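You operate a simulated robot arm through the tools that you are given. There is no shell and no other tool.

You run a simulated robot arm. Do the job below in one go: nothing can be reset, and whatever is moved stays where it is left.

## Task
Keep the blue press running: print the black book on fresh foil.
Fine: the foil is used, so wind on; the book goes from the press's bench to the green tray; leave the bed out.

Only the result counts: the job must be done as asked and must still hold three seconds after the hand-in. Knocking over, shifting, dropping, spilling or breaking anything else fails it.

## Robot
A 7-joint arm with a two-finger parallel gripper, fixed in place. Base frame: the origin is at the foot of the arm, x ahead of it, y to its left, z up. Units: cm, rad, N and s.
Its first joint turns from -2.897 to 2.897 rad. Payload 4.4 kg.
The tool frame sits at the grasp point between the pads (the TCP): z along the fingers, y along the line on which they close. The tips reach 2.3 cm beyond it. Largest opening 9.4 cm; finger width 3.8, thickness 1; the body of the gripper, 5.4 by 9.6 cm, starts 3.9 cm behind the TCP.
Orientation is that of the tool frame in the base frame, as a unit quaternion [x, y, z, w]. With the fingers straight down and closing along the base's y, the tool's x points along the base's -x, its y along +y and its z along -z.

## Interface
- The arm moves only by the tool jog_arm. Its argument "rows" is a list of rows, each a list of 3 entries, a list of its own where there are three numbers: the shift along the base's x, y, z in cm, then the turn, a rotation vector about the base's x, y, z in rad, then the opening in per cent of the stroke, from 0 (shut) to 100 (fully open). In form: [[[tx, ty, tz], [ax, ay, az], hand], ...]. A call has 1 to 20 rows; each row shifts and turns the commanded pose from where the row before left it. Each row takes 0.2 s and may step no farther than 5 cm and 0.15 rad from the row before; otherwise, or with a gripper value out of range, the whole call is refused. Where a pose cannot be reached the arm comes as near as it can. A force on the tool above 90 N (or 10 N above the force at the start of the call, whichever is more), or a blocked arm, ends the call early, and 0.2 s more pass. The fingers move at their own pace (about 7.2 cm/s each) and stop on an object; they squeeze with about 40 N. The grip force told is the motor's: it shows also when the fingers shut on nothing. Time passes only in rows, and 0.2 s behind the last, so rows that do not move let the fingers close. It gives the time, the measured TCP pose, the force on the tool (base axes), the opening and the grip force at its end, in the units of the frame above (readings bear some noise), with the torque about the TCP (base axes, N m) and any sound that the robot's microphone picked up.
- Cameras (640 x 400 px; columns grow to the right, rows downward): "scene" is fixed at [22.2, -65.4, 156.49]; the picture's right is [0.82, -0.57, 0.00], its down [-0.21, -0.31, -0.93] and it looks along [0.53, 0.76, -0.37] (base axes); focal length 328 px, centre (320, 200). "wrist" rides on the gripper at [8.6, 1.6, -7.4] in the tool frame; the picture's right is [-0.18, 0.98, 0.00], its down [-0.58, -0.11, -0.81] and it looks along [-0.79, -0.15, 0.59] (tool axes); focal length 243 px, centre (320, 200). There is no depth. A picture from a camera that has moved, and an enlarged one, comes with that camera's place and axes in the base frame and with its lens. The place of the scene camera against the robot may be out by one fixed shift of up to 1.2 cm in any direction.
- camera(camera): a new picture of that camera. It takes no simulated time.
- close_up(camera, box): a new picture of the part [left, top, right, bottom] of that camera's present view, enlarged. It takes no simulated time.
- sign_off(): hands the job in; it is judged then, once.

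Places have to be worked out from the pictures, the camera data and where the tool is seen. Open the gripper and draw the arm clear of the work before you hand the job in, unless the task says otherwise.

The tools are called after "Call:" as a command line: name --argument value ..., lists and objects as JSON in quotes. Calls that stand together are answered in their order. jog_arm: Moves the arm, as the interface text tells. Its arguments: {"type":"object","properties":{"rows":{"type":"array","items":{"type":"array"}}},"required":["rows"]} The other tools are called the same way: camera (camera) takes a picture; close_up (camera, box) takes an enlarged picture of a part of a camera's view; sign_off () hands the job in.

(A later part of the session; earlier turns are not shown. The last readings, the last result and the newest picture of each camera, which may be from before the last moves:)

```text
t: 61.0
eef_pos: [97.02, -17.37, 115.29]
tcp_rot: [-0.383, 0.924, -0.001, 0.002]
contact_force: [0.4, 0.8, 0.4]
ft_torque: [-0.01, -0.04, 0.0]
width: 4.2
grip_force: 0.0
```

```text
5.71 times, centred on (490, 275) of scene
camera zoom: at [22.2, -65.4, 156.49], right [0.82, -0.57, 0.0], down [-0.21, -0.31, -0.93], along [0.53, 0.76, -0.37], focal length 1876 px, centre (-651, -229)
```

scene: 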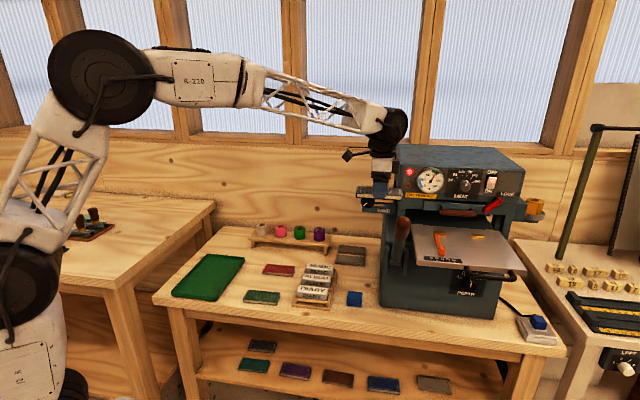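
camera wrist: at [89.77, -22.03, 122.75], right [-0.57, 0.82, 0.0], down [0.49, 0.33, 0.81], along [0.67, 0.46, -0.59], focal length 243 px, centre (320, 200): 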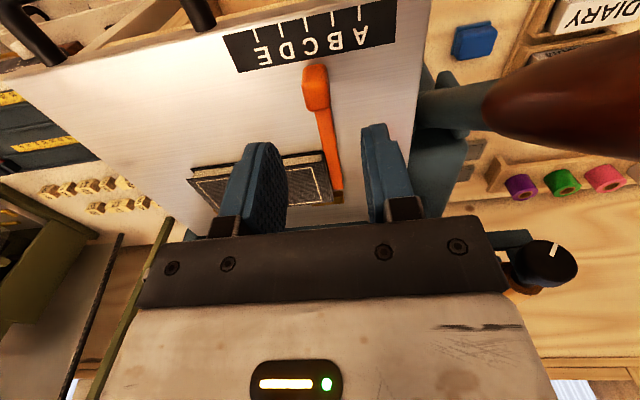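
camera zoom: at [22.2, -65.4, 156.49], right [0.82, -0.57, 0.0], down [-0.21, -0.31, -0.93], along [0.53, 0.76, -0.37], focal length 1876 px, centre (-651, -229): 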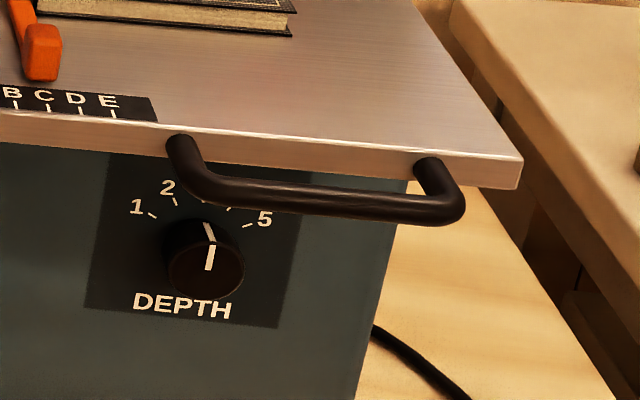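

Gauge is exactly back and the book is in register. Next the bed handle: bar around e1 87–97, e2≈49.8, z≈105.8. I turn the tool back 90° and go above it for a close look.

Call:
jog_arm --rows '[[[0, 0, 3], [0, 0, 0], 40], [[0, 0, 3], [0, 0, 0], 30], [[0.1, -1.0, 0], [0, 0, -0.1428], 25], [[0.1, -1.0, 0], [0, 0, -0.1428], 25], [[0.1, -1.0, 0], [0, 0, -0.1428], 25], [[0.1, -1.0, 0], [0, 0, -0.1428], 25], [[0.1, -1.0, 0], [0, 0, -0.1428], 25], [[0.1, -1.0, 0], [0, 0, -0.1428], 25], [[0.1, -1.0, 0], [0, 0, -0.1428], 25], [[0.1, -1.0, 0], [0, 0, -0.1428], 25], [[0.1, -1.0, 0], [0, 0, -0.1428], 25], [[0.1, -1.0, 0], [0, 0, -0.1428], 25], [[0.1, -1.0, 0], [0, 0, -0.1428], 25], [[0, 0, -4], [0, 0, 0], 25], [[0, 0, 0], [0, 0, 0], 25]]'

Call:
camera --camera "wrist"

Call:
close_up --camera "scene" --box '[400, 200, 540, 300]'

```text
t: 64.2
eef_pos: [98.26, -28.38, 117.24]
tcp_rot: [0.382, 0.924, -0.001, 0.0]
contact_force: [1.0, -0.2, 0.4]
ft_torque: [0.02, -0.04, 0.02]
width: 2.34
grip_force: 0.0
```

```text
taken
camera wrist: at [93.27, -20.98, 124.73], right [0.82, 0.57, 0.0], down [0.33, -0.49, 0.81], along [0.46, -0.67, -0.59], focal length 243 px, centre (320, 200)
```

wrist: 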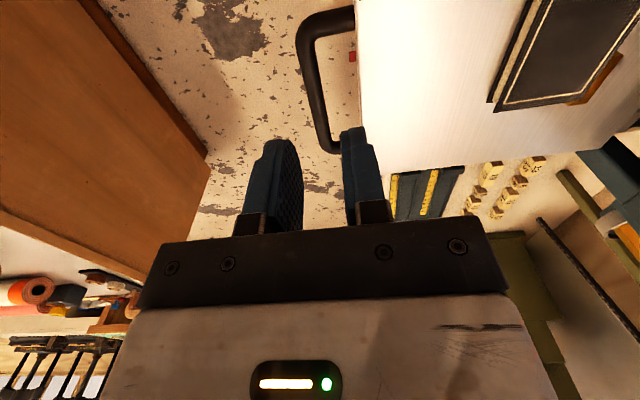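

```text
4.00 times, centred on (470, 250) of scene
camera zoom: at [22.2, -65.4, 156.49], right [0.82, -0.57, 0.0], down [-0.21, -0.31, -0.93], along [0.53, 0.76, -0.37], focal length 1313 px, centre (-280, 0)
```

zoom: 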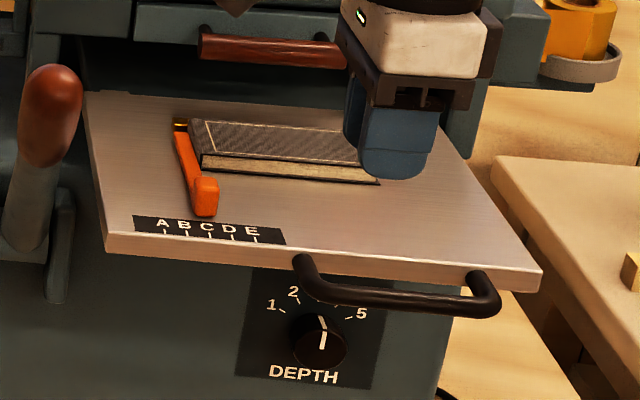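

The handle has a generous gap (~3–4 cm) behind the bar. I centre over it at about (98.9,-30.1) with a 3.8 cm opening and descend partway.

Call:
jog_arm --rows '[[[0.6, -1.73, 0], [0, 0, 0], 40], [[0, 0, -3], [0, 0, 0], 40], [[0, 0, -3], [0, 0, 0], 40], [[0, 0, 0], [0, 0, 0], 40]]'

Call:
camera --camera "wrist"

Call:
close_up --camera "scene" --box '[400, 200, 540, 300]'

```text
t: 65.2
eef_pos: [98.91, -29.98, 111.14]
tcp_rot: [0.382, 0.924, -0.001, 0.0]
contact_force: [0.6, -0.8, 0.6]
ft_torque: [0.04, -0.02, 0.0]
width: 3.74
grip_force: 0.1
```

```text
taken
camera wrist: at [93.88, -22.58, 118.67], right [0.82, 0.57, 0.0], down [0.34, -0.49, 0.81], along [0.46, -0.67, -0.59], focal length 243 px, centre (320, 200)
```

wrist: 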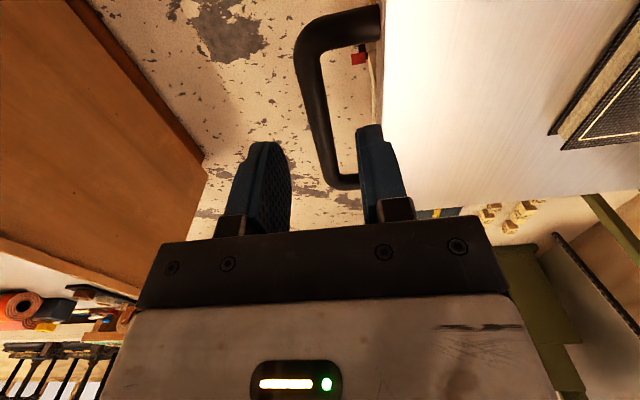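

```text
4.00 times, centred on (470, 250) of scene
camera zoom: at [22.2, -65.4, 156.49], right [0.82, -0.57, 0.0], down [-0.21, -0.31, -0.93], along [0.53, 0.76, -0.37], focal length 1313 px, centre (-280, 0)
```

zoom: 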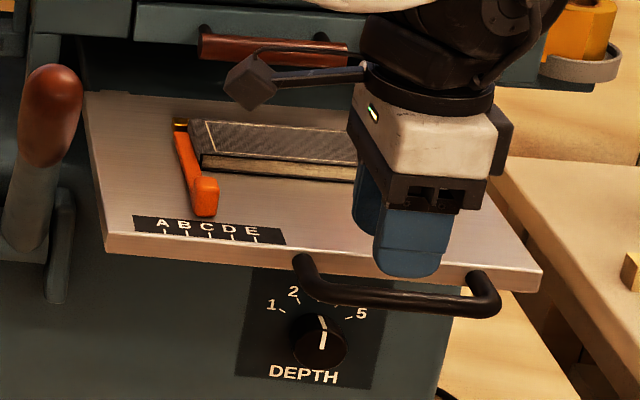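

Bar is at e2≈48.6, level with the bed edge (z≈105.8), centred between the fingers. I descend and close on it.

Call:
jog_arm --rows '[[[0, 0, -1.5], [0, 0, 0], 40], [[0, 0, -1.5], [0, 0, 0], 40], [[0, 0, -1], [0, 0, 0], 40], [[0, 0, -0.8], [0, 0, 0], 40], [[0, 0, 0], [0, 0, 0], 40]]'

Call:
camera --camera "wrist"

Call:
close_up --camera "scene" --box '[400, 200, 540, 300]'

```text
t: 66.4
eef_pos: [98.82, -30.12, 106.44]
tcp_rot: [0.382, 0.924, -0.001, 0.001]
contact_force: [-0.2, -0.1, -1.1]
ft_torque: [-0.01, 0.03, 0.03]
width: 3.78
grip_force: 0.1
```

```text
taken
camera wrist: at [93.81, -22.63, 113.85], right [0.82, 0.57, 0.0], down [0.33, -0.49, 0.81], along [0.46, -0.67, -0.59], focal length 243 px, centre (320, 200)
```

wrist: 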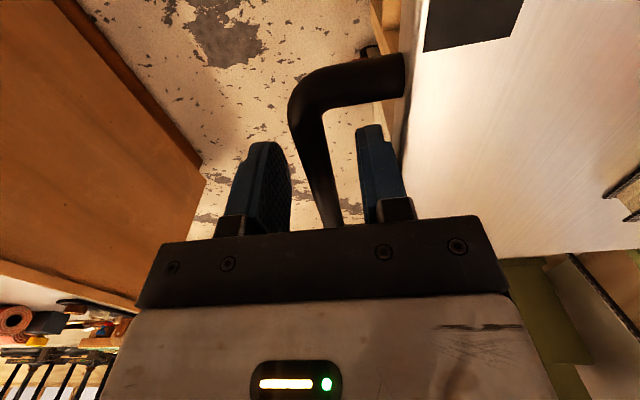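

```text
4.00 times, centred on (470, 250) of scene
camera zoom: at [22.2, -65.4, 156.49], right [0.82, -0.57, 0.0], down [-0.21, -0.31, -0.93], along [0.53, 0.76, -0.37], focal length 1313 px, centre (-280, 0)
```

zoom: 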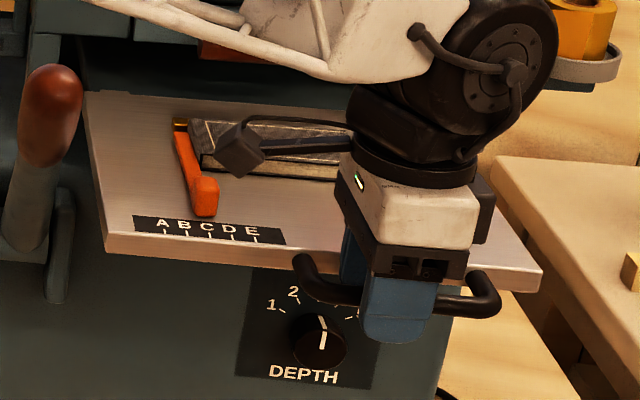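

The bar is centred between the fingers; I close on it.

Call:
jog_arm --rows '[[[0, 0, 0], [0, 0, 0], 25], [[0, 0, 0], [0, 0, 0], 10], [[0, 0, 0], [0, 0, 0], 8], [[0, 0, 0], [0, 0, 0], 8]]'

```text
t: 67.4
eef_pos: [98.7, -30.06, 106.44]
tcp_rot: [0.382, 0.924, -0.001, 0.001]
contact_force: [-0.2, -0.9, 0.1]
ft_torque: [0.0, -0.04, 1.75]
width: 1.41
grip_force: 45.1
```

Gripped (bar 1.4 cm). I push the bed in gently along the press axis, with checks.

Call:
jog_arm --rows '[[[0.2, 0.2, 0], [0, 0, 0.01], 8], [[0.5, 0.5, 0], [0, 0, 0], 8], [[0.7, 0.7, 0], [0, 0, 0], 8], [[0.7, 0.7, 0], [0, 0, 0], 8], [[0, 0, 0], [0, 0, 0], 8]]'

Call:
camera --camera "scene"

```text
t: 68.6
eef_pos: [100.94, -28.01, 106.45]
tcp_rot: [0.377, 0.926, -0.001, 0.0]
contact_force: [4.8, -6.9, -0.2]
ft_torque: [0.13, 0.19, 0.18]
width: 1.36
grip_force: 44.9
```

```text
taken
```

scene: 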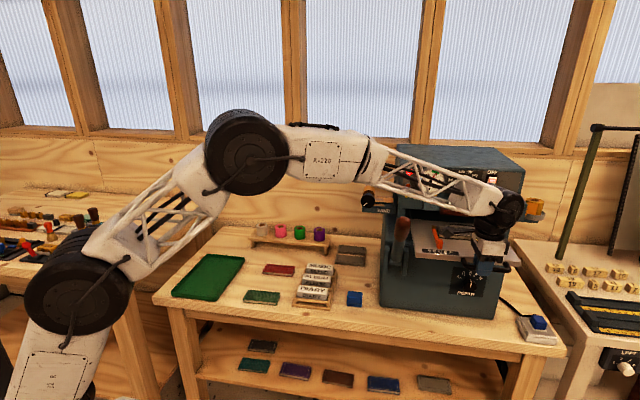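

The bed follows; rails run at about 44.4°. I adjust direction slightly and push another 8 cm, watching forces.

Call:
jog_arm --rows '[[[0.85, 0.65, 0], [0, 0, 0], 8], [[0.72, 0.7, 0], [0, 0, 0], 8], [[0.72, 0.7, 0], [0, 0, 0], 8], [[0.72, 0.7, 0], [0, 0, 0], 8], [[0.72, 0.7, 0], [0, 0, 0], 8], [[0.72, 0.7, 0], [0, 0, 0], 8], [[0.72, 0.7, 0], [0, 0, 0], 8], [[0.72, 0.7, 0], [0, 0, 0], 8], [[0, 0, 0], [0, 0, 0], 8]]'

Call:
camera --camera "scene"

Call:
close_up --camera "scene" --box '[360, 130, 560, 300]'

```text
t: 70.6
eef_pos: [106.64, -22.25, 106.49]
tcp_rot: [0.377, 0.926, 0.0, 0.0]
contact_force: [-28.8, 29.2, -11.4]
ft_torque: [0.02, 0.04, 0.08]
width: 1.39
grip_force: 44.9
```

```text
taken
```

scene: 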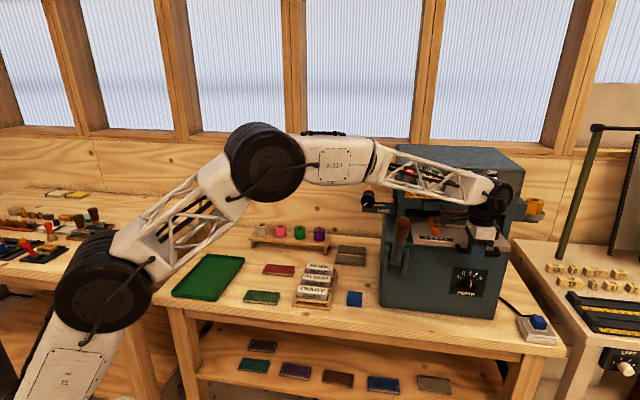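

```text
2.35 times, centred on (460, 215) of scene
camera zoom: at [22.2, -65.4, 156.49], right [0.82, -0.57, 0.0], down [-0.21, -0.31, -0.93], along [0.53, 0.76, -0.37], focal length 773 px, centre (-9, 165)
```

zoom: 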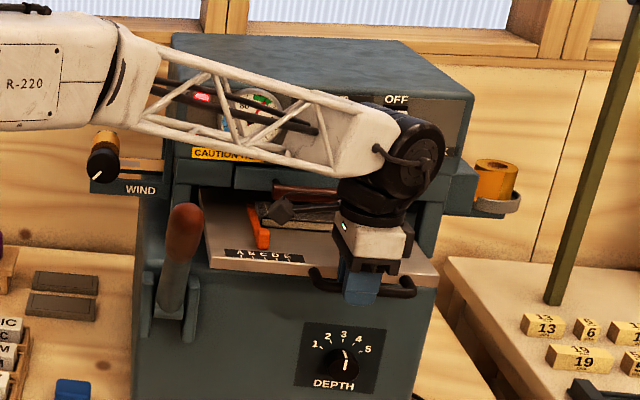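

Lateral load shows the rails are at exactly 45°; I correct sideways and continue pushing in.

Call:
jog_arm --rows '[[[-0.1, 0.1, 0.03], [0, 0, 0], 8], [[0.7, 0.72, 0], [0, 0, 0], 8], [[0.7, 0.71, 0], [0, 0, 0], 8], [[0.7, 0.71, 0], [0, 0, 0], 8], [[0.7, 0.71, 0], [0, 0, 0], 8], [[0, 0, 0], [0, 0, 0], 8]]'

Call:
camera --camera "wrist"

Call:
close_up --camera "scene" --box '[360, 130, 560, 300]'

```text
t: 72.0
eef_pos: [109.43, -19.62, 106.46]
tcp_rot: [0.378, 0.926, -0.001, 0.001]
contact_force: [26.2, -29.7, -12.7]
ft_torque: [-0.33, -0.34, 0.37]
width: 1.38
grip_force: 45.0
```

```text
taken
camera wrist: at [104.44, -12.28, 113.88], right [0.82, 0.57, 0.0], down [0.34, -0.48, 0.81], along [0.46, -0.66, -0.59], focal length 243 px, centre (320, 200)
```

wrist: 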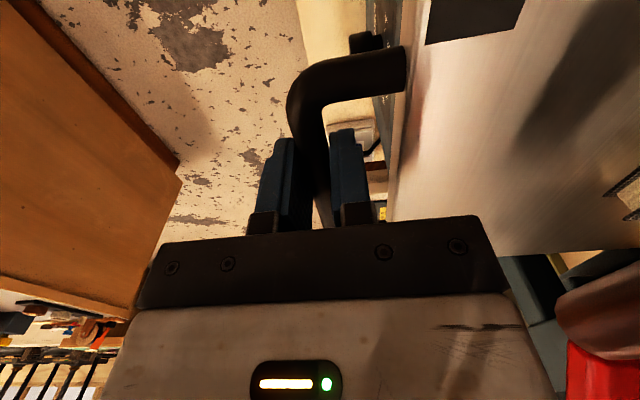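

```text
2.35 times, centred on (460, 215) of scene
camera zoom: at [22.2, -65.4, 156.49], right [0.82, -0.57, 0.0], down [-0.21, -0.31, -0.93], along [0.53, 0.76, -0.37], focal length 773 px, centre (-9, 165)
```

zoom: 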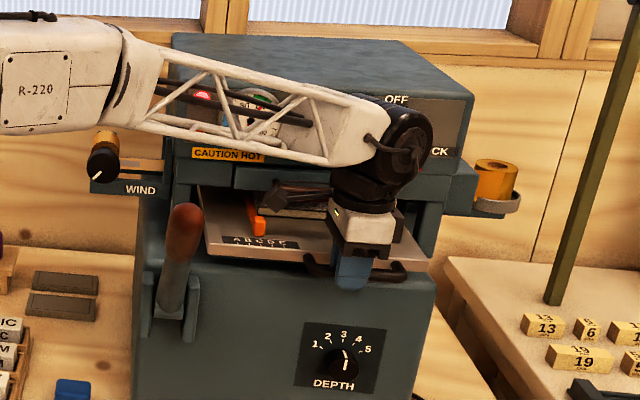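

Bed is 15 cm in. The gripper still has ~4.5 cm before the drawer handle; I correct the sideways bias and keep pushing, feeling for the end stop.

Call:
jog_arm --rows '[[[0.1, -0.1, 0.03], [0, 0, 0], 8], [[0.5, 0.5, 0], [0, 0, 0], 8], [[0.5, 0.5, 0], [0, 0, 0], 8], [[0.5, 0.5, 0], [0, 0, 0], 8], [[0, 0, 0], [0, 0, 0], 8]]'

Call:
camera --camera "wrist"

Call:
close_up --camera "scene" --box '[360, 130, 560, 300]'

```text
t: 73.2
eef_pos: [111.05, -18.09, 106.54]
tcp_rot: [0.377, 0.926, -0.001, 0.0]
contact_force: [3.4, -5.1, -13.5]
ft_torque: [0.23, 0.27, 0.14]
width: 1.36
grip_force: 45.1
```

```text
taken
camera wrist: at [106.03, -10.69, 113.89], right [0.82, 0.57, 0.0], down [0.34, -0.48, 0.81], along [0.46, -0.66, -0.59], focal length 243 px, centre (320, 200)
```

wrist: 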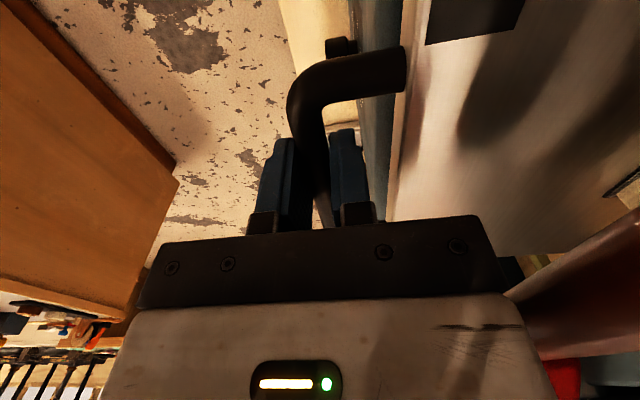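

```text
2.35 times, centred on (460, 215) of scene
camera zoom: at [22.2, -65.4, 156.49], right [0.82, -0.57, 0.0], down [-0.21, -0.31, -0.93], along [0.53, 0.76, -0.37], focal length 773 px, centre (-9, 165)
```

zoom: 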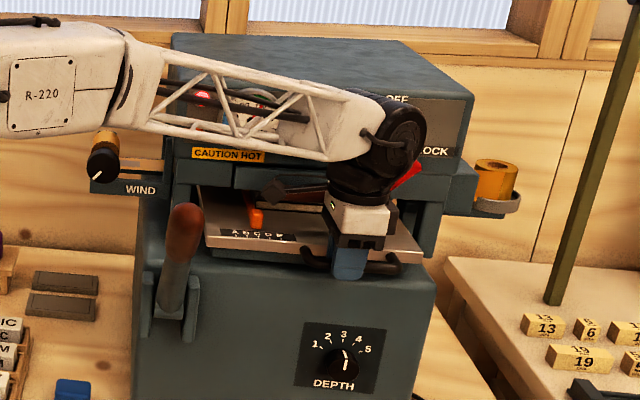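

Bed is 17 cm in without reaching a stop, and the hand is nearing the drawer handle. I open slightly and pitch the tool back 30° around the bar so the hand leans away from the press.

Call:
jog_arm --rows '[[[0, 0, 0], [0, 0, 0], 24], [[0, 0, 0], [0, 0, 0], 26], [[-0.05, -0.05, 0], [0.0926, -0.0926, 0], 26], [[-0.05, -0.05, 0], [0.0926, -0.0926, 0], 26], [[-0.05, -0.05, -0.05], [0.0926, -0.0926, 0], 26], [[-0.05, -0.05, -0.05], [0.0926, -0.0926, 0], 26], [[0, 0, 0], [0, 0, 0], 26]]'

Call:
camera --camera "wrist"

Call:
close_up --camera "scene" --box '[360, 130, 560, 300]'

```text
t: 74.8
eef_pos: [110.81, -18.2, 106.48]
tcp_rot: [0.366, 0.894, 0.238, 0.1]
contact_force: [0.6, -1.1, -0.7]
ft_torque: [-0.01, -0.02, 0.02]
width: 2.42
grip_force: 0.1
```

```text
taken
camera wrist: at [103.03, -13.69, 113.64], right [0.73, 0.48, 0.49], down [0.06, -0.76, 0.65], along [0.69, -0.44, -0.58], focal length 243 px, centre (320, 200)
```

wrist: 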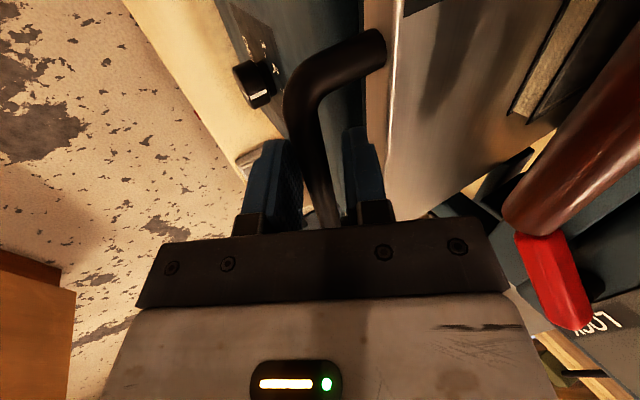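

```text
2.35 times, centred on (460, 215) of scene
camera zoom: at [22.2, -65.4, 156.49], right [0.82, -0.57, 0.0], down [-0.21, -0.31, -0.93], along [0.53, 0.76, -0.37], focal length 773 px, centre (-9, 165)
```

zoom: 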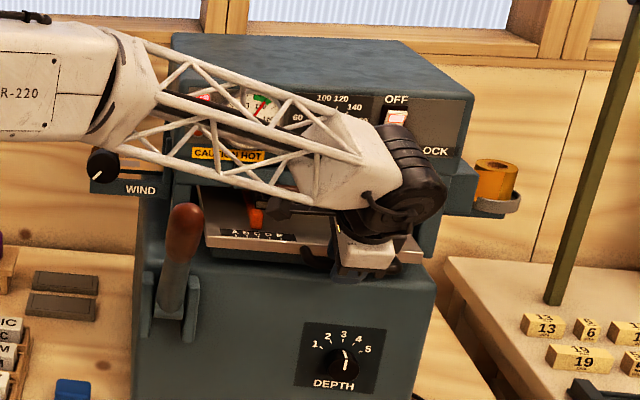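

Clearance is now good. I re-grip the bar and push on.

Call:
jog_arm --rows '[[[0, 0, 0], [0, 0, 0], 14], [[0, 0, 0], [0, 0, 0], 8], [[0.35, 0.35, 0], [0, 0, 0], 8], [[0.5, 0.5, 0], [0, 0, 0], 8], [[0.5, 0.5, 0], [0, 0, 0], 8], [[0.5, 0.5, 0], [0, 0, 0], 8], [[0, 0, 0], [0, 0, 0], 8]]'

Call:
camera --camera "wrist"

```text
t: 76.4
eef_pos: [112.67, -16.46, 106.38]
tcp_rot: [0.364, 0.895, 0.238, 0.1]
contact_force: [1.7, -5.1, -6.7]
ft_torque: [0.09, 0.18, 0.0]
width: 1.39
grip_force: 45.2
```

```text
taken
camera wrist: at [104.9, -11.83, 113.57], right [0.73, 0.48, 0.49], down [0.06, -0.76, 0.65], along [0.68, -0.44, -0.58], focal length 243 px, centre (320, 200)
```

wrist: 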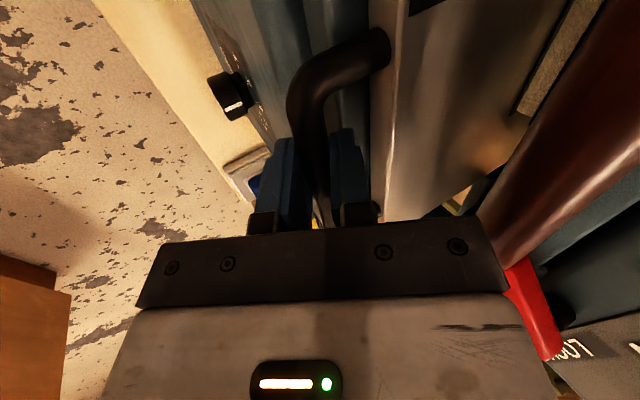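

Call:
jog_arm --rows '[[[0.35, 0.35, 0], [0, 0, 0], 8], [[0.35, 0.35, 0], [0, 0, 0], 8], [[0.35, 0.35, 0], [0, 0, 0], 8], [[0, 0, 0], [0, 0, 0], 8]]'

Call:
camera --camera "wrist"

Call:
close_up --camera "scene" --box '[380, 180, 540, 300]'

```text
t: 77.5
eef_pos: [113.53, -15.79, 106.38]
tcp_rot: [0.367, 0.894, 0.237, 0.099]
contact_force: [-27.3, -12.5, 5.6]
ft_torque: [0.04, 0.19, 0.52]
width: 1.35
grip_force: 44.8
stopped in row 4: the force on the tool passed its limit at 96 N (the readings are from after the stop); the commanded pose is now the measured one
```

```text
taken
camera wrist: at [105.77, -11.17, 113.5], right [0.73, 0.48, 0.49], down [0.07, -0.76, 0.65], along [0.68, -0.44, -0.58], focal length 243 px, centre (320, 200)
```

wrist: 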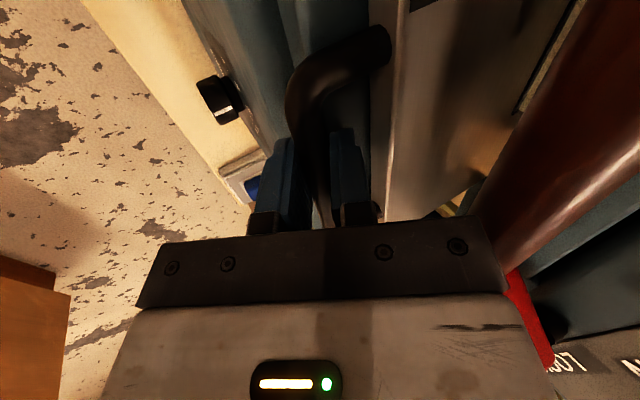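

```text
3.33 times, centred on (460, 240) of scene
camera zoom: at [22.2, -65.4, 156.49], right [0.82, -0.57, 0.0], down [-0.21, -0.31, -0.93], along [0.53, 0.76, -0.37], focal length 1094 px, centre (-147, 67)
```

zoom: 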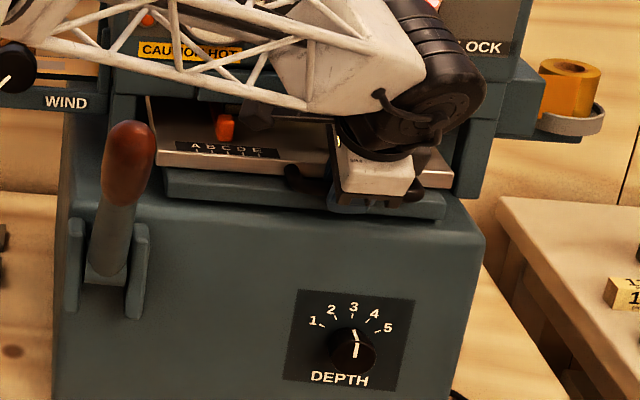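

Push stopped with a firm contact at bed travel of about 21.5 cm from its start; likely the end stop. I open and back out along the tool axis to see whether the bed is home.

Call:
jog_arm --rows '[[[0, 0, 0], [0, 0, 0], 24], [[0, 0, 0], [0, 0, 0], 26], [[-0.35, -0.35, 0.87], [0, 0, 0], 26], [[-0.7, -0.7, 1.73], [0, 0, 0], 26], [[-1.4, -1.4, 2.5], [0, 0, 0], 26], [[-2, -2, 1], [0, 0, 0], 26], [[-3, -3, 1], [0, 0, 0], 26], [[-3, -3, 1], [0, 0, 0], 26], [[-3, -3, 1], [0, 0, 0], 26], [[0, 0, 0], [0, 0, 0], 26]]'

Call:
camera --camera "wrist"

Call:
close_up --camera "scene" --box '[360, 140, 560, 320]'

```text
t: 79.7
eef_pos: [100.09, -29.15, 115.29]
tcp_rot: [0.367, 0.894, 0.237, 0.099]
contact_force: [-0.8, -0.1, -0.1]
ft_torque: [0.04, 0.01, 0.02]
width: 2.45
grip_force: 0.0
```

```text
taken
camera wrist: at [92.35, -24.54, 122.55], right [0.73, 0.48, 0.49], down [0.07, -0.76, 0.65], along [0.68, -0.44, -0.58], focal length 243 px, centre (320, 200)
```

wrist: 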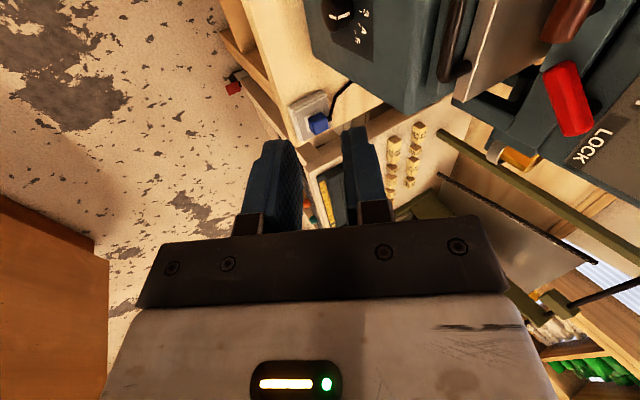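

```text
2.22 times, centred on (460, 230) of scene
camera zoom: at [22.2, -65.4, 156.49], right [0.82, -0.57, 0.0], down [-0.21, -0.31, -0.93], along [0.53, 0.76, -0.37], focal length 730 px, centre (9, 133)
```

zoom: 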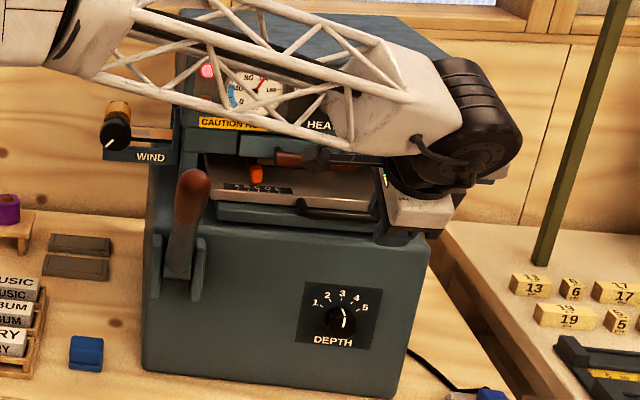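

Call:
close_up --camera "scene" --box '[400, 190, 500, 255]'

Call:
close_up --camera "wrist" --box '[300, 0, 640, 200]'

```text
6.15 times, centred on (450, 222) of scene
camera zoom: at [22.2, -65.4, 156.49], right [0.82, -0.57, 0.0], down [-0.21, -0.31, -0.93], along [0.53, 0.76, -0.37], focal length 2021 px, centre (-480, 62)
```

zoom: 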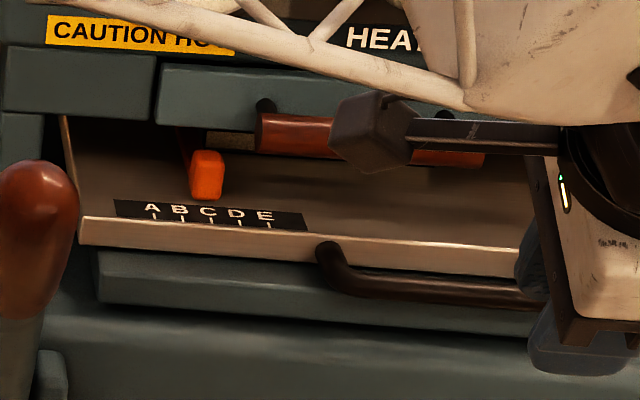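

```text
1.88 times, centred on (470, 100) of wrist
camera zoom: at [92.35, -24.54, 122.55], right [0.73, 0.48, 0.49], down [0.07, -0.76, 0.65], along [0.68, -0.44, -0.58], focal length 457 px, centre (38, 388)
```

zoom: 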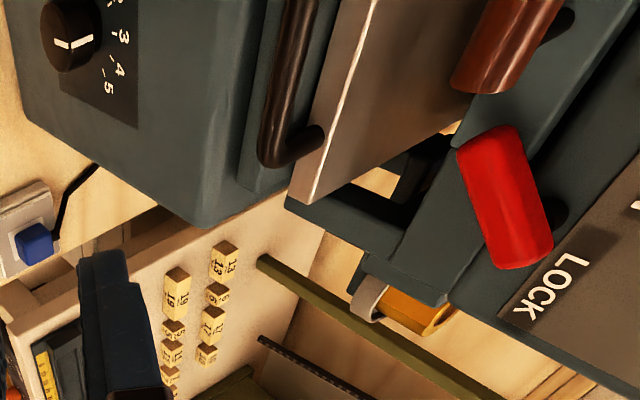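

The bed travelled ~22 cm and stopped firm, so it's home with the book under the head. Now I un-pitch, yaw the tool so it closes along the bench direction, and go above the press lever to look at it.

Call:
jog_arm --rows '[[[-0.5, 0.3, 1.5], [-0.0926, 0.0926, 0], 60], [[-0.5, 0.3, 1.5], [-0.0926, 0.0926, 0], 60], [[-1, 1.2, 1.5], [-0.0926, 0.0926, 0], 60], [[-1, 1.2, 1.5], [-0.0926, 0.0926, 0], 60], [[-1, 1.2, 1], [0, 0, 0.1428], 60], [[-1, 1.2, 1], [0, 0, 0.1428], 60], [[-1.1, 1.3, 1], [0, 0, 0.1428], 60], [[-1.1, 1.3, 1], [0, 0, 0.1428], 60], [[-1.1, 1.3, 1], [0, 0, 0.1428], 60], [[-1.1, 1.3, 1], [0, 0, 0.1428], 60], [[-1.1, 1.3, 0.7], [0, 0, 0.1428], 60], [[-1.1, 1.3, 0], [0, 0, 0.1428], 60], [[-1.1, 1.3, 0], [0, 0, 0.1428], 60], [[-1.1, 1.3, 0], [0, 0, 0.1428], 60], [[-1.0, 1.3, 0], [0, 0, 0.1428], 60], [[0, 0, 0], [0, 0, 0], 60]]'

Call:
camera --camera "wrist"

Call:
close_up --camera "scene" --box '[360, 140, 560, 320]'

```text
t: 83.1
eef_pos: [85.41, -11.89, 128.09]
tcp_rot: [-0.388, 0.922, -0.003, 0.001]
contact_force: [-0.4, -0.3, 0.3]
ft_torque: [0.02, -0.01, 0.01]
width: 5.64
grip_force: 0.0
```

```text
taken
camera wrist: at [78.13, -16.85, 135.44], right [-0.57, 0.82, 0.0], down [0.48, 0.34, 0.81], along [0.66, 0.46, -0.59], focal length 243 px, centre (320, 200)
```

wrist: 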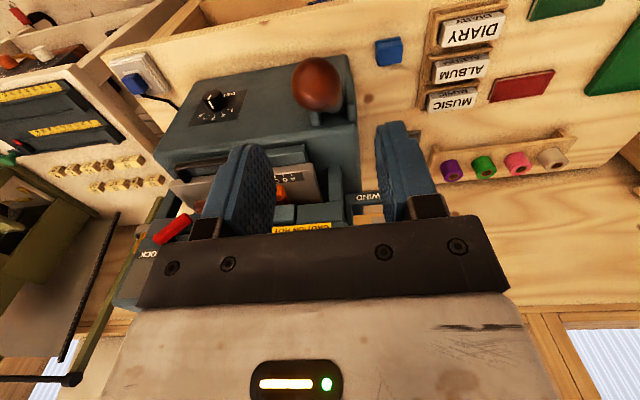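

```text
2.22 times, centred on (460, 230) of scene
camera zoom: at [22.2, -65.4, 156.49], right [0.82, -0.57, 0.0], down [-0.21, -0.31, -0.93], along [0.53, 0.76, -0.37], focal length 730 px, centre (9, 133)
```

zoom: 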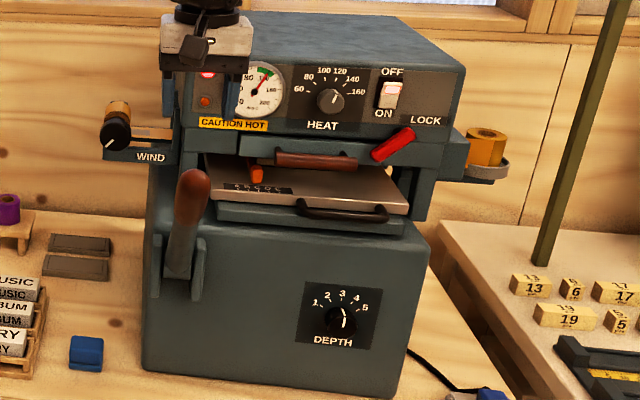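

The lever tip is at about (87.4,-10.7,115.3), leaning ~32° forward from a pivot near e2≈65, z≈98. I pitch the tool to line up with the lever's axis and stand off along it.

Call:
jog_arm --rows '[[[-0.25, -0.46, -1.5], [0.099, -0.099, 0], 72], [[-0.25, -0.46, -1.5], [0.099, -0.099, 0], 72], [[-0.25, -0.46, -1.5], [0.099, -0.099, 0], 72], [[-0.25, -0.46, -1.5], [0.099, -0.099, 0], 72], [[0, 0, 0], [0, 0, 0], 72]]'

Call:
camera --camera "wrist"

Call:
close_up --camera "scene" --box '[360, 170, 460, 270]'

```text
t: 84.3
eef_pos: [84.34, -13.81, 121.99]
tcp_rot: [-0.371, 0.886, 0.103, 0.256]
contact_force: [-0.8, 0.1, -0.2]
ft_torque: [-0.03, 0.03, 0.01]
width: 6.77
grip_force: 0.0
```

```text
taken
camera wrist: at [75.31, -20.58, 123.68], right [-0.59, 0.8, 0.09], down [0.12, -0.03, 0.99], along [0.8, 0.6, -0.08], focal length 243 px, centre (320, 200)
```

wrist: 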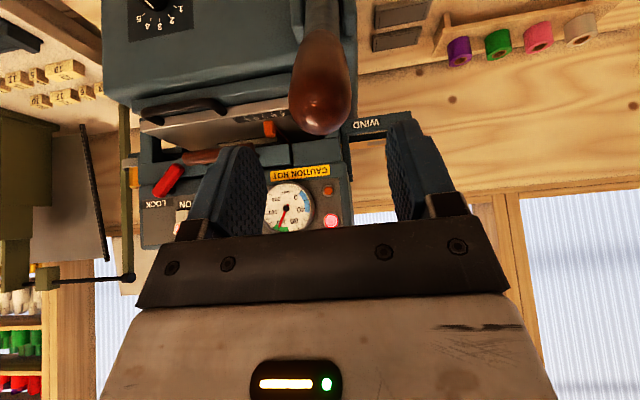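

```text
4.00 times, centred on (410, 220) of scene
camera zoom: at [22.2, -65.4, 156.49], right [0.82, -0.57, 0.0], down [-0.21, -0.31, -0.93], along [0.53, 0.76, -0.37], focal length 1313 px, centre (-40, 120)
```

zoom: 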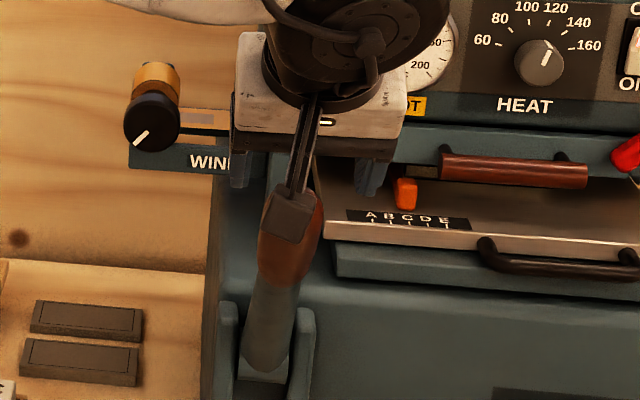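

Two views agree: lever tip centre at e1≈69.2, e2≈53.3, z≈116.8, axis tilted 34° — the tool is aligned. I slide the open fingers over the grip along its axis.

Call:
jog_arm --rows '[[[0.55, 0.72, -1.44], [0, 0, 0], 72], [[0.62, 0.65, -1.44], [0, 0, 0], 72], [[0.62, 0.65, -1.44], [0, 0, 0], 72], [[0.62, 0.65, -1.44], [0, 0, 0], 72], [[0, 0, 0], [0, 0, 0], 72]]'

Call:
camera --camera "wrist"

Call:
close_up --camera "scene" --box '[360, 170, 460, 270]'

```text
t: 85.5
eef_pos: [86.81, -11.16, 116.16]
tcp_rot: [-0.371, 0.887, 0.101, 0.257]
contact_force: [-0.1, -0.5, -0.4]
ft_torque: [0.03, 0.0, 0.0]
width: 6.76
grip_force: 0.1
```

```text
taken
camera wrist: at [77.75, -17.9, 117.9], right [-0.59, 0.8, 0.09], down [0.12, -0.03, 0.99], along [0.8, 0.6, -0.08], focal length 243 px, centre (320, 200)
```

wrist: 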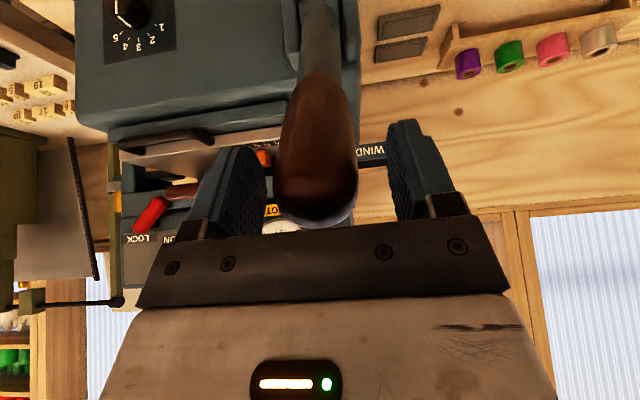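

```text
4.00 times, centred on (410, 220) of scene
camera zoom: at [22.2, -65.4, 156.49], right [0.82, -0.57, 0.0], down [-0.21, -0.31, -0.93], along [0.53, 0.76, -0.37], focal length 1313 px, centre (-40, 120)
```

zoom: 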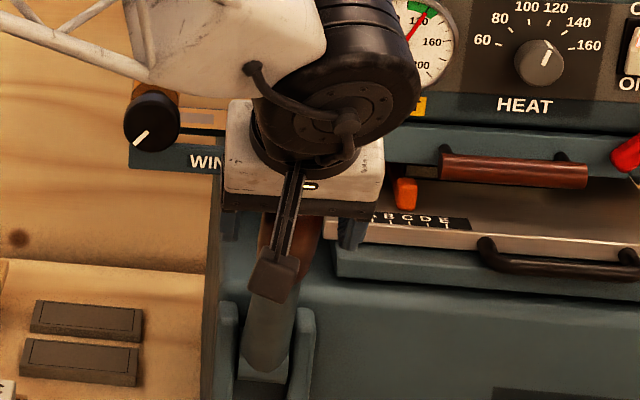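

The grip sits centred between the fingers. I close on it.

Call:
jog_arm --rows '[[[0, 0, 0], [0, 0, 0], 55], [[0, 0, 0], [0, 0, 0], 40], [[0, 0, 0], [0, 0, 0], 30], [[0, 0, 0], [0, 0, 0], 30]]'

Call:
camera --camera "wrist"

```text
t: 86.5
eef_pos: [86.86, -11.28, 116.22]
tcp_rot: [-0.371, 0.886, 0.103, 0.258]
contact_force: [25.8, -16.9, -2.8]
ft_torque: [-0.32, -0.38, -0.3]
width: 4.19
grip_force: 15.9
```

```text
taken
camera wrist: at [77.79, -17.96, 117.9], right [-0.59, 0.8, 0.09], down [0.12, -0.02, 0.99], along [0.8, 0.59, -0.08], focal length 243 px, centre (320, 200)
```

wrist: 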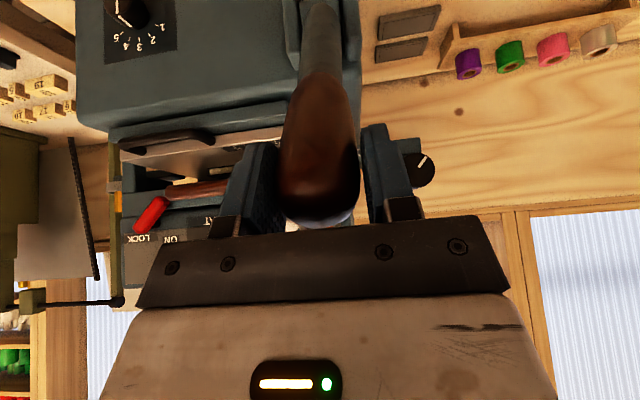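

One finger touched first; I shift ~1 mm to equalise and let the grip settle.

Call:
jog_arm --rows '[[[0.09, -0.09, 0], [0, 0, 0], 30], [[0, 0, 0], [0, 0, 0], 25], [[0, 0, 0], [0, 0, 0], 25]]'

```text
t: 87.3
eef_pos: [87.06, -11.32, 116.18]
tcp_rot: [-0.371, 0.887, 0.103, 0.256]
contact_force: [28.9, -20.3, -3.8]
ft_torque: [-0.45, -0.33, -0.32]
width: 3.96
grip_force: 44.9
```

Call:
jog_arm --rows '[[[0.09, -0.09, 0], [0, 0, 0], 25], [[0, 0, 0], [0, 0, 0], 25]]'

```text
t: 87.9
eef_pos: [87.08, -11.37, 116.19]
tcp_rot: [-0.371, 0.887, 0.103, 0.256]
contact_force: [9.9, -7.3, -3.6]
ft_torque: [-0.08, -0.05, -0.11]
width: 3.96
grip_force: 45.1
```

Balanced. Now I pull the lever: rotate about its pivot (radius ≈22 cm), starting with two small steps to verify the arc.

Call:
jog_arm --rows '[[[-0.64, -0.64, -0.6], [0.0354, -0.0354, 0], 25], [[-0.63, -0.63, -0.65], [0.0354, -0.0354, 0], 25], [[-0.6, -0.6, -0.7], [0.0354, -0.0354, 0], 25], [[-0.58, -0.58, -0.73], [0.0354, -0.0354, 0], 25], [[0, 0, 0], [0, 0, 0], 25]]'

Call:
close_up --camera "scene" --box '[350, 150, 470, 300]'

```text
t: 89.1
eef_pos: [84.57, -13.84, 113.42]
tcp_rot: [-0.358, 0.857, 0.139, 0.343]
contact_force: [28.0, 14.3, -25.9]
ft_torque: [-0.16, -0.01, -0.11]
width: 3.99
grip_force: 45.0
```

```text
2.67 times, centred on (410, 225) of scene
camera zoom: at [22.2, -65.4, 156.49], right [0.82, -0.57, 0.0], down [-0.21, -0.31, -0.93], along [0.53, 0.76, -0.37], focal length 876 px, centre (80, 133)
```

zoom: 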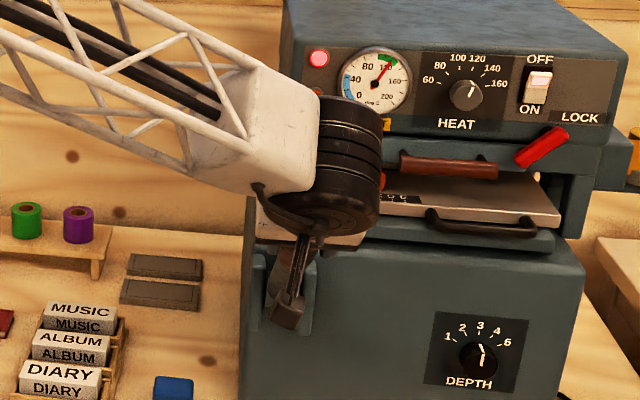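

Force points along the lever toward its pivot, so my arc radius is slightly large. I ease inward and continue with a smaller radius.

Call:
jog_arm --rows '[[[0.1, 0.1, -0.15], [0, 0, 0], 25], [[-0.44, -0.44, -0.64], [0.0354, -0.0354, 0], 25], [[-0.43, -0.43, -0.67], [0.0354, -0.0354, 0], 25], [[-0.4, -0.4, -0.7], [0.0354, -0.0354, 0], 25], [[-0.38, -0.38, -0.72], [0.0354, -0.0354, 0], 25], [[0, 0, 0], [0, 0, 0], 25]]'

```text
t: 90.5
eef_pos: [82.94, -15.25, 110.78]
tcp_rot: [-0.342, 0.818, 0.173, 0.429]
contact_force: [-30.4, 4.8, 13.8]
ft_torque: [-0.31, 0.89, 0.61]
width: 3.95
grip_force: 45.3
```

Now slightly too tight; true radius ≈20 cm. I correct and continue pulling down.

Call:
jog_arm --rows '[[[-0.1, 0.0, 0.05], [0, 0, 0], 25], [[-0.4, -0.4, -0.85], [0.0354, -0.0354, 0], 25], [[-0.38, -0.38, -0.89], [0.0354, -0.0354, 0], 25], [[-0.34, -0.34, -0.91], [0.0354, -0.0354, 0], 25], [[-0.31, -0.31, -0.94], [0.0354, -0.0354, 0], 25], [[0, 0, 0], [0, 0, 0], 25]]'

Call:
close_up --camera "scene" --box '[350, 150, 530, 300]'

Call:
camera --camera "wrist"

```text
t: 91.9
eef_pos: [81.4, -16.9, 107.19]
tcp_rot: [-0.323, 0.771, 0.206, 0.509]
contact_force: [-21.4, -16.6, 16.5]
ft_torque: [-0.42, 0.14, 0.19]
width: 3.94
grip_force: 45.1
```

```text
2.67 times, centred on (440, 225) of scene
camera zoom: at [22.2, -65.4, 156.49], right [0.82, -0.57, 0.0], down [-0.21, -0.31, -0.93], along [0.53, 0.76, -0.37], focal length 876 px, centre (0, 133)
```

zoom: 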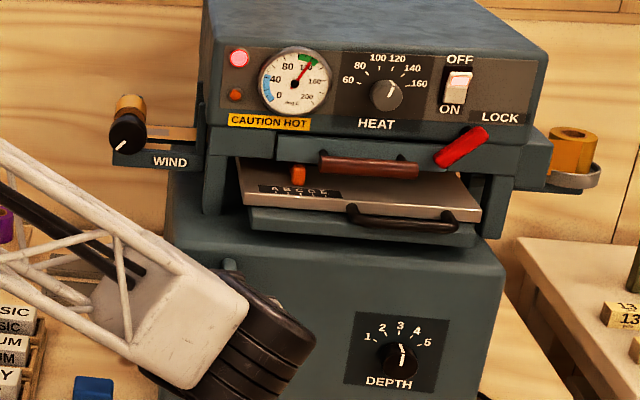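

```text
taken
camera wrist: at [73.04, -22.88, 102.24], right [-0.64, 0.75, 0.16], down [-0.29, -0.43, 0.85], along [0.71, 0.5, 0.49], focal length 243 px, centre (320, 200)
```

wrist: 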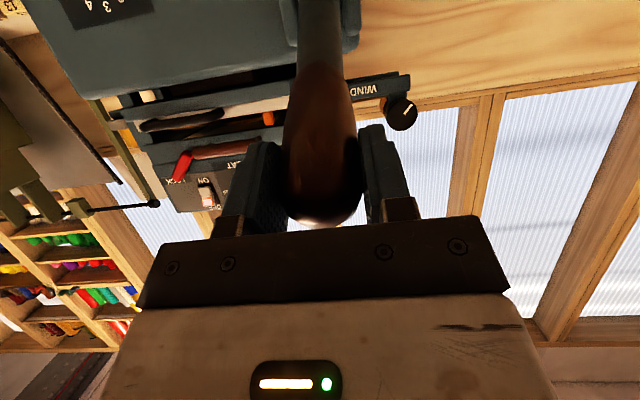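

Lever follows smoothly and the table is lifting toward the head. Small outward correction, and I continue down, watching for the resistance of the press stroke.

Call:
jog_arm --rows '[[[-0.1, -0.1, 0.05], [0, 0, 0], 25], [[-0.28, -0.28, -0.96], [0.0354, -0.0354, 0], 25], [[-0.25, -0.25, -0.99], [0.0354, -0.0354, 0], 25], [[-0.21, -0.21, -1.01], [0.0354, -0.0354, 0], 25], [[-0.18, -0.18, -1.03], [0.0354, -0.0354, 0], 25], [[0, 0, 0], [0, 0, 0], 25]]'

Call:
close_up --camera "scene" --box '[350, 150, 530, 300]'

```text
t: 93.3
eef_pos: [80.47, -17.85, 103.24]
tcp_rot: [-0.299, 0.717, 0.237, 0.583]
contact_force: [-28.7, -22.3, 15.8]
ft_torque: [0.02, 0.14, 0.12]
width: 3.93
grip_force: 45.5
```

```text
2.67 times, centred on (440, 225) of scene
camera zoom: at [22.2, -65.4, 156.49], right [0.82, -0.57, 0.0], down [-0.21, -0.31, -0.93], along [0.53, 0.76, -0.37], focal length 876 px, centre (0, 133)
```

zoom: 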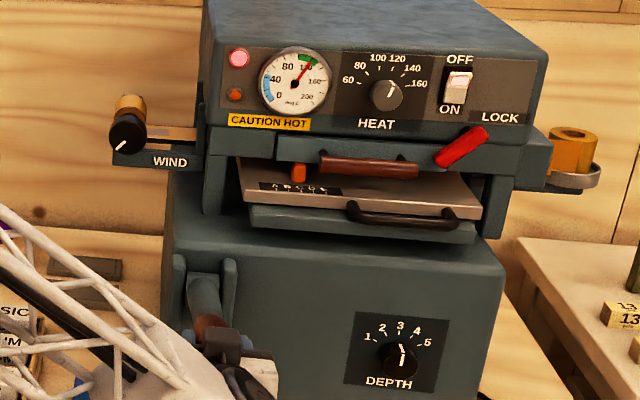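

Call:
jog_arm --rows '[[[-0.13, -0.13, 0.03], [0, 0, 0], 25], [[-0.14, -0.14, -1.02], [0.0354, -0.0354, 0], 25], [[-0.1, -0.1, -1.04], [0.0354, -0.0354, 0], 25], [[0, 0, 0], [0, 0, 0], 25]]'

Call:
close_up --camera "scene" --box '[350, 150, 530, 300]'

Call:
camera --camera "wrist"

```text
t: 94.3
eef_pos: [80.04, -18.17, 101.11]
tcp_rot: [-0.287, 0.687, 0.252, 0.618]
contact_force: [-3.6, -10.5, 2.8]
ft_torque: [-0.88, 0.95, -0.19]
width: 3.98
grip_force: 44.6
```

```text
2.67 times, centred on (440, 225) of scene
camera zoom: at [22.2, -65.4, 156.49], right [0.82, -0.57, 0.0], down [-0.21, -0.31, -0.93], along [0.53, 0.76, -0.37], focal length 876 px, centre (0, 133)
```

zoom: 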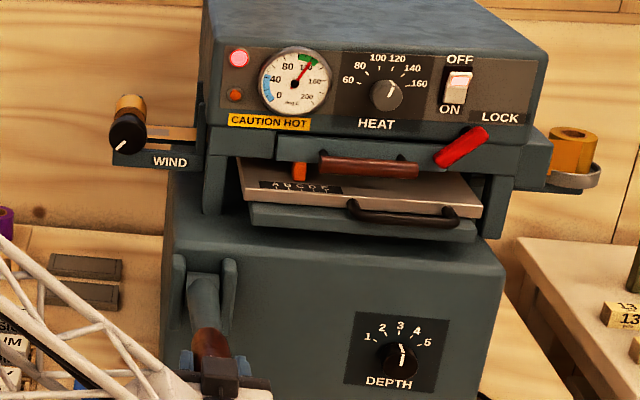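

```text
taken
camera wrist: at [73.05, -22.85, 93.28], right [-0.68, 0.71, 0.17], down [-0.45, -0.59, 0.67], along [0.58, 0.37, 0.72], focal length 243 px, centre (320, 200)
```

wrist: 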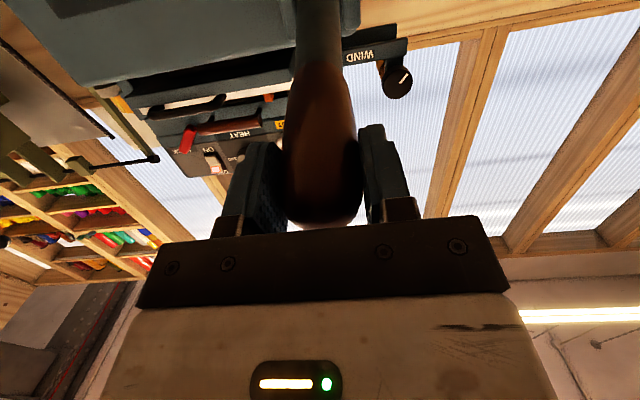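

No end of stroke yet; the table keeps creeping up. I continue pulling past horizontal.

Call:
jog_arm --rows '[[[-0.06, -0.06, -1.05], [0.0354, -0.0354, 0], 25], [[-0.02, -0.02, -1.05], [0.0354, -0.0354, 0], 25], [[0.02, 0.02, -1.05], [0.0354, -0.0354, 0], 25], [[0.05, 0.05, -1.05], [0.0354, -0.0354, 0], 25], [[0, 0, 0], [0, 0, 0], 25]]'

Call:
close_up --camera "scene" --box '[350, 150, 530, 300]'

```text
t: 95.5
eef_pos: [80.17, -18.23, 97.04]
tcp_rot: [-0.259, 0.622, 0.278, 0.684]
contact_force: [12.5, -12.2, 4.7]
ft_torque: [0.01, 0.46, -0.49]
width: 4.0
grip_force: 45.0
```

```text
2.67 times, centred on (440, 225) of scene
camera zoom: at [22.2, -65.4, 156.49], right [0.82, -0.57, 0.0], down [-0.21, -0.31, -0.93], along [0.53, 0.76, -0.37], focal length 876 px, centre (0, 133)
```

zoom: 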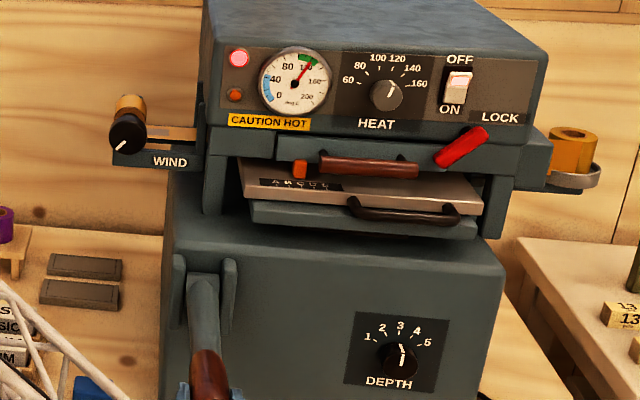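

The table is now rising visibly as the lever goes below horizontal. I continue in small steps.

Call:
jog_arm --rows '[[[0.08, 0.08, -1.05], [0.0354, -0.0354, 0], 25], [[0.12, 0.12, -1.04], [0.0354, -0.0354, 0], 25], [[0.15, 0.15, -1.03], [0.0354, -0.0354, 0], 25], [[0, 0, 0], [0, 0, 0], 25]]'

Call:
close_up --camera "scene" --box '[350, 150, 530, 300]'

```text
t: 96.5
eef_pos: [80.49, -17.87, 93.89]
tcp_rot: [-0.236, 0.569, 0.296, 0.73]
contact_force: [55.1, -37.1, 19.2]
ft_torque: [1.26, 1.04, -1.75]
width: 3.96
grip_force: 45.4
```

```text
2.67 times, centred on (440, 225) of scene
camera zoom: at [22.2, -65.4, 156.49], right [0.82, -0.57, 0.0], down [-0.21, -0.31, -0.93], along [0.53, 0.76, -0.37], focal length 876 px, centre (0, 133)
```

zoom: 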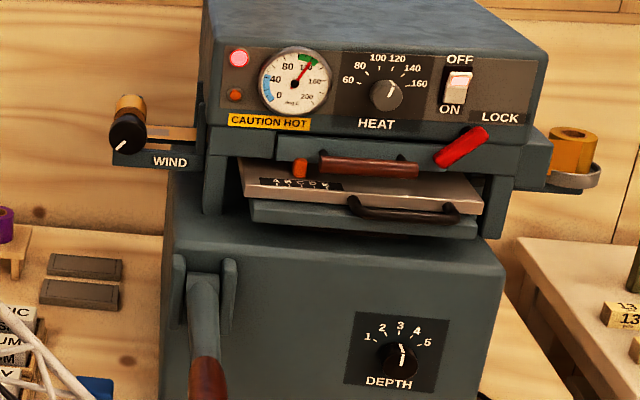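

Side load has built up along e1; I relieve it before going on.

Call:
jog_arm --rows '[[[0.1, -0.1, 0], [0, 0, 0], 25], [[0.08, -0.08, 0], [0, 0, 0], 25], [[0, 0, 0], [0, 0, 0], 25]]'

Call:
camera --camera "wrist"

Call:
camera --camera "scene"

```text
t: 97.3
eef_pos: [80.35, -17.76, 93.82]
tcp_rot: [-0.238, 0.57, 0.298, 0.728]
contact_force: [-33.8, 21.1, 18.8]
ft_torque: [0.01, -1.04, 0.88]
width: 3.9
grip_force: 44.9
```

```text
taken
camera wrist: at [75.68, -20.27, 83.58], right [-0.72, 0.67, 0.17], down [-0.58, -0.72, 0.37], along [0.37, 0.17, 0.91], focal length 243 px, centre (320, 200)
```

wrist: 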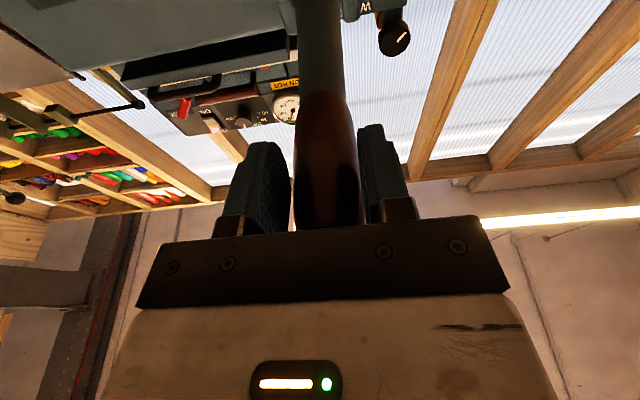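

```text
taken
```

scene: 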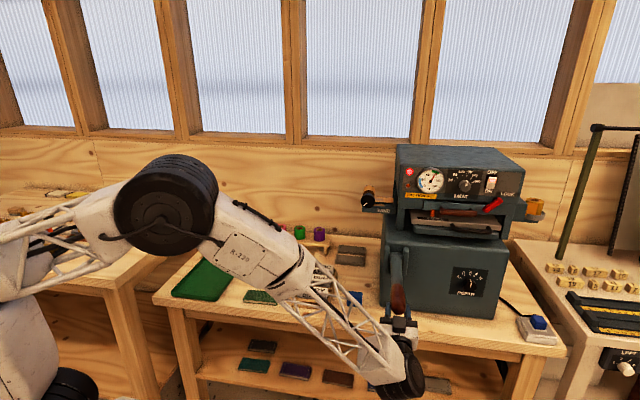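

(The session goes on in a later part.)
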